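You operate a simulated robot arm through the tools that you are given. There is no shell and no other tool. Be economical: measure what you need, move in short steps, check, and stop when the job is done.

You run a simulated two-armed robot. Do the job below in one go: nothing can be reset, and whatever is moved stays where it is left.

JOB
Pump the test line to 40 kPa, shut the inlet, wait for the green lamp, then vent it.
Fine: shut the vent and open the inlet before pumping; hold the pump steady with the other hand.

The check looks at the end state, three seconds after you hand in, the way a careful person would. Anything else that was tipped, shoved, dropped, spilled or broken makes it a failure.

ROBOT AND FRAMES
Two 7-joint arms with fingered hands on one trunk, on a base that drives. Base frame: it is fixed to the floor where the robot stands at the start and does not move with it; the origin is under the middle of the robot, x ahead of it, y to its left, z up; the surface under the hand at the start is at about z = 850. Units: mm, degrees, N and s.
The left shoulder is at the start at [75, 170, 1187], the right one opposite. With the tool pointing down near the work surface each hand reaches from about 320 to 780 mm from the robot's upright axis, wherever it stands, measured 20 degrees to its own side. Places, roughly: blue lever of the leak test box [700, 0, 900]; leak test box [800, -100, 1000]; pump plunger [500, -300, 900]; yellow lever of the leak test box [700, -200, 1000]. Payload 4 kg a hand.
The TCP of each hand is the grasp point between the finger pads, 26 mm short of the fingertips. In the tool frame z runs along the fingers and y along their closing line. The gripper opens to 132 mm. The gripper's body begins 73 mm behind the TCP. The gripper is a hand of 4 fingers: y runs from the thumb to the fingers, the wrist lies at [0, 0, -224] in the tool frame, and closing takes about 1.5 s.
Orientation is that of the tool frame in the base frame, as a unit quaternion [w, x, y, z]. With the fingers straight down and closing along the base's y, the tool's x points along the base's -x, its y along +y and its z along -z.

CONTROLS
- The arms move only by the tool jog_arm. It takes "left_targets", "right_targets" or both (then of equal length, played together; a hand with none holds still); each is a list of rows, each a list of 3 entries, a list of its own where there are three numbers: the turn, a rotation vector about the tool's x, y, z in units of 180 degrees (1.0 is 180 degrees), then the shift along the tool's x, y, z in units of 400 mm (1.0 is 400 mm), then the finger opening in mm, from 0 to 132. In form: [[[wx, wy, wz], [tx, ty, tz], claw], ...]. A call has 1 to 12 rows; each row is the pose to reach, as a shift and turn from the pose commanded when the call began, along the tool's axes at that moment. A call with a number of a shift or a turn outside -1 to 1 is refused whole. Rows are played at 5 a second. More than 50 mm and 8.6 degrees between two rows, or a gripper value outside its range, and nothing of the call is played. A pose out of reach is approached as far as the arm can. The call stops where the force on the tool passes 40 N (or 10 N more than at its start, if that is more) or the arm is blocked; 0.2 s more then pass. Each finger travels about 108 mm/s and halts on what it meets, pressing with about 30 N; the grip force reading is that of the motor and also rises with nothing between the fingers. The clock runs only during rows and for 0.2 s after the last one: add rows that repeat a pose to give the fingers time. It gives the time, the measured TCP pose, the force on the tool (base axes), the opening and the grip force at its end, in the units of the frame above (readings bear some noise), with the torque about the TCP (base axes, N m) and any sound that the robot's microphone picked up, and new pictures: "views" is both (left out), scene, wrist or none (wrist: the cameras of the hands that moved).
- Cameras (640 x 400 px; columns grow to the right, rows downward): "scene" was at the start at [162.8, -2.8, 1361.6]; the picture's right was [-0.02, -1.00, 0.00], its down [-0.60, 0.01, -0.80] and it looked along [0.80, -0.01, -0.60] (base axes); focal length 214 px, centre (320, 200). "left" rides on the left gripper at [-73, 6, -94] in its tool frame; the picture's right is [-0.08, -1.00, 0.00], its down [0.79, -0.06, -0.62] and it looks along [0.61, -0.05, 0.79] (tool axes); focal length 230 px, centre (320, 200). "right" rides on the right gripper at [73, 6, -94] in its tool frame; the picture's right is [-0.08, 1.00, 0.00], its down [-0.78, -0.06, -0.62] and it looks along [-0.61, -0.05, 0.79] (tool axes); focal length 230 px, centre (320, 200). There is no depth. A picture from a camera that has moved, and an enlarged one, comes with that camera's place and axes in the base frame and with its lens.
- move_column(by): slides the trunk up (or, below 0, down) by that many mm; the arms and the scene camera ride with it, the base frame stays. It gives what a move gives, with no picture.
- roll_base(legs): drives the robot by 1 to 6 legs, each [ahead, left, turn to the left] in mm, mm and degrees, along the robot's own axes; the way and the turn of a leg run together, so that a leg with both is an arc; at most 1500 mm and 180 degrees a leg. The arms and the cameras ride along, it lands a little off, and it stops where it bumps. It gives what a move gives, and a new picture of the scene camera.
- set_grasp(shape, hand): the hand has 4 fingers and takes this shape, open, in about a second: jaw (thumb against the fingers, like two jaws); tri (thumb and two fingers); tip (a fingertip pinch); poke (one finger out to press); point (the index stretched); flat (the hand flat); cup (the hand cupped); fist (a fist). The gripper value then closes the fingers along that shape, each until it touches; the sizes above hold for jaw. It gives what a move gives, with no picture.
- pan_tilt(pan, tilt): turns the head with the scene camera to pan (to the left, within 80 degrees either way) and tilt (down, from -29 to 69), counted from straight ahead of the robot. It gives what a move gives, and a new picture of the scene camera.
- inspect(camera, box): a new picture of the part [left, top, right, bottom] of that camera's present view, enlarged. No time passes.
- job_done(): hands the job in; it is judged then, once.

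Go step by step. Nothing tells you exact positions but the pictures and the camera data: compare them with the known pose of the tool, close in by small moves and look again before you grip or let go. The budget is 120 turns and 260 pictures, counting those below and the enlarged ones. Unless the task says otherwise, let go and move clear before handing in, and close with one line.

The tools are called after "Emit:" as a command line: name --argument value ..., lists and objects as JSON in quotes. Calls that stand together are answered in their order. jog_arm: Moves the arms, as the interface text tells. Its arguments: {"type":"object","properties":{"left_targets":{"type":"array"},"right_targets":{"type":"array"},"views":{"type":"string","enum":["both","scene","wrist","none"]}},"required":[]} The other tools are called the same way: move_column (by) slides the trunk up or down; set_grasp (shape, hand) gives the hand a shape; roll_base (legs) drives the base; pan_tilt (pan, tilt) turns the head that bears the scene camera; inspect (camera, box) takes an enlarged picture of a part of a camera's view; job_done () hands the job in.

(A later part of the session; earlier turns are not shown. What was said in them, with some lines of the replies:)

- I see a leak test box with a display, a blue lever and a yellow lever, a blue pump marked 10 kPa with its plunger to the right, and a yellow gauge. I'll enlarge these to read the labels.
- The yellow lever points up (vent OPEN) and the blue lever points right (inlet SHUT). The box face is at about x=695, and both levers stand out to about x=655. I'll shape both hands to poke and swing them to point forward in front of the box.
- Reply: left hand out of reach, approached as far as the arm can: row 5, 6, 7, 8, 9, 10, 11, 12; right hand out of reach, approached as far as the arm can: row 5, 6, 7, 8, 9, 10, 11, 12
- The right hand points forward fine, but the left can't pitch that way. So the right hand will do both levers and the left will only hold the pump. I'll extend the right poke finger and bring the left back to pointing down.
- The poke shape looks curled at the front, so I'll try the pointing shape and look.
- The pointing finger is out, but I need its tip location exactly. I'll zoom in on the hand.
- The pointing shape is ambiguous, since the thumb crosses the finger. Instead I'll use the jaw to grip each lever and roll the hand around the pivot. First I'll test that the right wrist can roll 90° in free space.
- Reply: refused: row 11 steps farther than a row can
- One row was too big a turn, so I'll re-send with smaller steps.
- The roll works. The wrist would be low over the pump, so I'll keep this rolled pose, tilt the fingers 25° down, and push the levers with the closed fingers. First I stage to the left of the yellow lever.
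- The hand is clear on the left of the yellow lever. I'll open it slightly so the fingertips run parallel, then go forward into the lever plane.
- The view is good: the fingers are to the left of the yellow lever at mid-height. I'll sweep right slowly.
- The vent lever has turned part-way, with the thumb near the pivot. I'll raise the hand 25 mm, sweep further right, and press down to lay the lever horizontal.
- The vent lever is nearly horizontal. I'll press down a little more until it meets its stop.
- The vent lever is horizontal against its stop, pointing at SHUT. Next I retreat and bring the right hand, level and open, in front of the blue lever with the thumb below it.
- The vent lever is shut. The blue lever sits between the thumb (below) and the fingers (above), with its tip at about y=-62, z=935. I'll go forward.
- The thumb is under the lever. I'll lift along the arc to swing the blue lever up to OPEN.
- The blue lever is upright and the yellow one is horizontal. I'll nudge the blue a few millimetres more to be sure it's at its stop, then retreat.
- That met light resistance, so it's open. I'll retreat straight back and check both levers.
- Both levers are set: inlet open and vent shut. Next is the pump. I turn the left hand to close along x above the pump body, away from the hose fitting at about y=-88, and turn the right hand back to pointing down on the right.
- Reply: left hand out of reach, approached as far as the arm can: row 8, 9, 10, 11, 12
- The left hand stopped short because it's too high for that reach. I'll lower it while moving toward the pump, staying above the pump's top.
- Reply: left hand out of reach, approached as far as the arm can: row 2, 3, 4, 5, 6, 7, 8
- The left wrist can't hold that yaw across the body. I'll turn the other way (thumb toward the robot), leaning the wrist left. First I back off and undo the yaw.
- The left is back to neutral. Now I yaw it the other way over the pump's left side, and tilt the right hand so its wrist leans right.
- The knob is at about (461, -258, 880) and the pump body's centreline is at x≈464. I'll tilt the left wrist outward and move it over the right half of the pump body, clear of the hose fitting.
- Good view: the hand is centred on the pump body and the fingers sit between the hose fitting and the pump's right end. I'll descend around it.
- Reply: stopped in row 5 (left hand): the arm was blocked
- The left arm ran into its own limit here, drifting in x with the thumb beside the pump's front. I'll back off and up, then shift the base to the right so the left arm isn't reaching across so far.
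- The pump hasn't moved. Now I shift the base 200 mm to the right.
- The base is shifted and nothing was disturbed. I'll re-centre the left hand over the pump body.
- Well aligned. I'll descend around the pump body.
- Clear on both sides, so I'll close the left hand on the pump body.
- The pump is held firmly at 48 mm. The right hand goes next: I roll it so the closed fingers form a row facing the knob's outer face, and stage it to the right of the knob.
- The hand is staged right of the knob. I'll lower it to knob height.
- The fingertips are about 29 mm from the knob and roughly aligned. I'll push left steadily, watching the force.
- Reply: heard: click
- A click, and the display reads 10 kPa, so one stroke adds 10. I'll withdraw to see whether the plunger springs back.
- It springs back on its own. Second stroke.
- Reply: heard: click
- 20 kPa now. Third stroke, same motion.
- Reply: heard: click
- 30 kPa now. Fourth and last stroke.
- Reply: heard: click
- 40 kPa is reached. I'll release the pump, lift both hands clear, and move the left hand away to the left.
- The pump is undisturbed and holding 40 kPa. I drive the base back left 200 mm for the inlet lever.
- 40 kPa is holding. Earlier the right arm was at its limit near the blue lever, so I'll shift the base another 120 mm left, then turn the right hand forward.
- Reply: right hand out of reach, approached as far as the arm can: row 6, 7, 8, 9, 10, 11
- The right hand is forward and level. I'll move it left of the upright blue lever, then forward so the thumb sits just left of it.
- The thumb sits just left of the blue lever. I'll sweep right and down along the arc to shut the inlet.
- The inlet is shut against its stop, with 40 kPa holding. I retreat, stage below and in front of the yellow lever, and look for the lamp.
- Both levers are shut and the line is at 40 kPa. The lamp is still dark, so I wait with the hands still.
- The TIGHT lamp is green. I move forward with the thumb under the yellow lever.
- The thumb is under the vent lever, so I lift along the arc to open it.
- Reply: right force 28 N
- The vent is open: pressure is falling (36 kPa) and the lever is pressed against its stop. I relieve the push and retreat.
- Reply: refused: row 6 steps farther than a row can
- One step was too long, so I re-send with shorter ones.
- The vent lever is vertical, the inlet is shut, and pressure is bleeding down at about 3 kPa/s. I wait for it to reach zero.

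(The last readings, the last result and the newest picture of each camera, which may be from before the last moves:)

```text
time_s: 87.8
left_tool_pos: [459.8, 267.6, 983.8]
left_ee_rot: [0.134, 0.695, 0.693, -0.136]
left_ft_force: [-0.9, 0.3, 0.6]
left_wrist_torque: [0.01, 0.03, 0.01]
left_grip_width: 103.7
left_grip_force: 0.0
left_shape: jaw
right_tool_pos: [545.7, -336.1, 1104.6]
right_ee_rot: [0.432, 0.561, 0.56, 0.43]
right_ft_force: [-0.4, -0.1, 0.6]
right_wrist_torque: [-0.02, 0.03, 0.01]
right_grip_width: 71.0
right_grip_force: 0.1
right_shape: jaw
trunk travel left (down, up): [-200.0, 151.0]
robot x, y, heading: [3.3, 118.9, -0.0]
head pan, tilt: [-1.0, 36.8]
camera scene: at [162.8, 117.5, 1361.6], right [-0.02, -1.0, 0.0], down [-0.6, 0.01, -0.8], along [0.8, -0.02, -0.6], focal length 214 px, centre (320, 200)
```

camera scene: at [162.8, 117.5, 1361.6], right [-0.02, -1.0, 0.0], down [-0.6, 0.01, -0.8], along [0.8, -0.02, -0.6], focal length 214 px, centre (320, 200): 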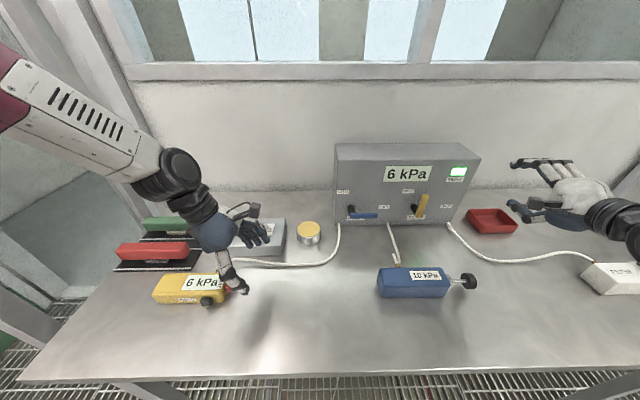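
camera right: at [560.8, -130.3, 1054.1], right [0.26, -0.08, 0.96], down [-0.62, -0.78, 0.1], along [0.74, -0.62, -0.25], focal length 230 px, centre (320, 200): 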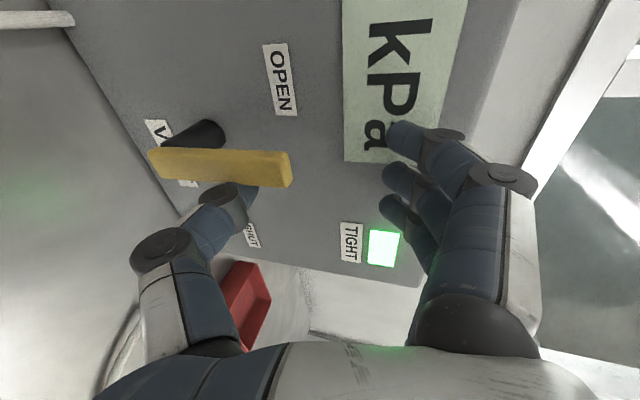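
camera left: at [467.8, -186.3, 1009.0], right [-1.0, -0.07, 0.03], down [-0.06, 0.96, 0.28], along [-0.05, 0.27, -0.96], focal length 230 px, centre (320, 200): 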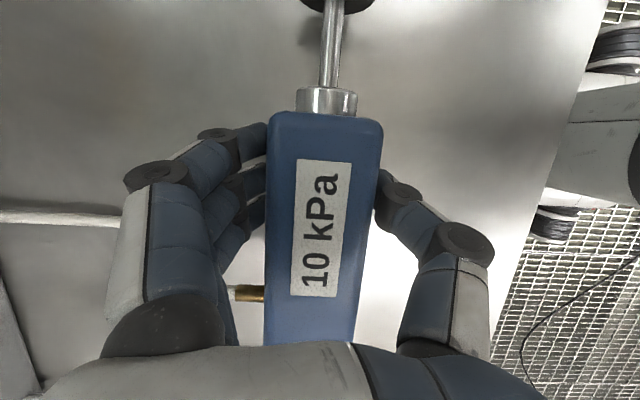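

It's down to 6 kPa, so I'll wait a little longer.

Emit:
jog_arm --right_targets '[[[0, 0, 0], [0, 0, 0], 70], [[0, 0, 0], [0, 0, 0], 70], [[0, 0, 0], [0, 0, 0], 70], [[0, 0, 0], [0, 0, 0], 70], [[0, 0, 0], [0, 0, 0], 70], [[0, 0, 0], [0, 0, 0], 70], [[0, 0, 0], [0, 0, 0], 70], [[0, 0, 0], [0, 0, 0], 70], [[0, 0, 0], [0, 0, 0], 70], [[0, 0, 0], [0, 0, 0], 70], [[0, 0, 0], [0, 0, 0], 70], [[0, 0, 0], [0, 0, 0], 70]]' --views "none"

Emit:
jog_arm --right_targets '[[[0, 0, 0], [0, 0, 0], 70], [[0, 0, 0], [0, 0, 0], 70], [[0, 0, 0], [0, 0, 0], 70], [[0, 0, 0], [0, 0, 0], 70], [[0, 0, 0], [0, 0, 0], 70], [[0, 0, 0], [0, 0, 0], 70], [[0, 0, 0], [0, 0, 0], 70], [[0, 0, 0], [0, 0, 0], 70], [[0, 0, 0], [0, 0, 0], 70], [[0, 0, 0], [0, 0, 0], 70], [[0, 0, 0], [0, 0, 0], 70], [[0, 0, 0], [0, 0, 0], 70]]' --views "scene"

Emit:
inspect --camera "scene" --box '[320, 130, 490, 240]'

```text
time_s: 90.4
left_tool_pos: [460.4, 268.5, 983.7]
left_ee_rot: [0.134, 0.696, 0.692, -0.136]
left_ft_force: [-0.5, -0.5, 0.3]
left_wrist_torque: [0.0, 0.0, 0.0]
left_grip_width: 103.5
left_grip_force: 0.1
left_shape: jaw
right_tool_pos: [545.4, -337.0, 1105.2]
right_ee_rot: [0.431, 0.561, 0.561, 0.43]
right_ft_force: [0.0, -0.6, -0.3]
right_wrist_torque: [0.02, 0.03, 0.03]
right_grip_width: 70.7
right_grip_force: 0.1
right_shape: jaw
trunk travel left (down, up): [-200.0, 151.0]
robot x, y, heading: [-2.2, 120.5, 0.2]
head pan, tilt: [-1.0, 36.8]
```

```text
time_s: 93.0
left_tool_pos: [459.3, 268.1, 983.3]
left_ee_rot: [0.135, 0.695, 0.693, -0.136]
left_ft_force: [0.6, 0.2, 0.3]
left_wrist_torque: [-0.03, -0.02, 0.02]
left_grip_width: 103.6
left_grip_force: 0.0
left_shape: jaw
right_tool_pos: [544.8, -335.8, 1103.8]
right_ee_rot: [0.433, 0.561, 0.56, 0.43]
right_ft_force: [-0.2, 0.1, -0.2]
right_wrist_torque: [0.04, -0.02, 0.0]
right_grip_width: 70.8
right_grip_force: 0.0
right_shape: jaw
trunk travel left (down, up): [-200.0, 151.0]
robot x, y, heading: [-3.4, 122.2, 0.0]
head pan, tilt: [-1.0, 36.8]
camera scene: at [162.8, 117.5, 1361.6], right [-0.02, -1.0, 0.0], down [-0.6, 0.01, -0.8], along [0.8, -0.02, -0.6], focal length 214 px, centre (320, 200)
```

scene: 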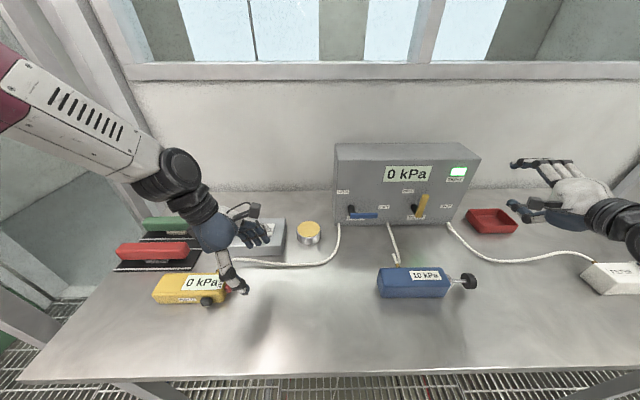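

```text
3.64 times, centred on (405, 185) of scene
camera zoom: at [162.8, 117.5, 1361.6], right [-0.02, -1.0, 0.0], down [-0.6, 0.01, -0.8], along [0.8, -0.02, -0.6], focal length 780 px, centre (11, 254)
```

zoom: 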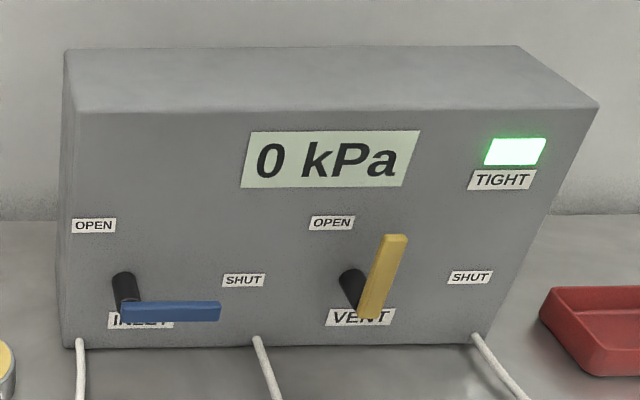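

The line is vented to 0 kPa, the green lamp is lit, the inlet is shut and the vent open. Both hands are clear and nothing was disturbed, so I hand in.

Emit:
job_done

```text
The job is handed in.
```

I pumped the test line to 40 kPa, shut the inlet, waited for the green TIGHT lamp, then vented the line to 0 kPa. Nothing else on the table was moved, and the job is handed in.
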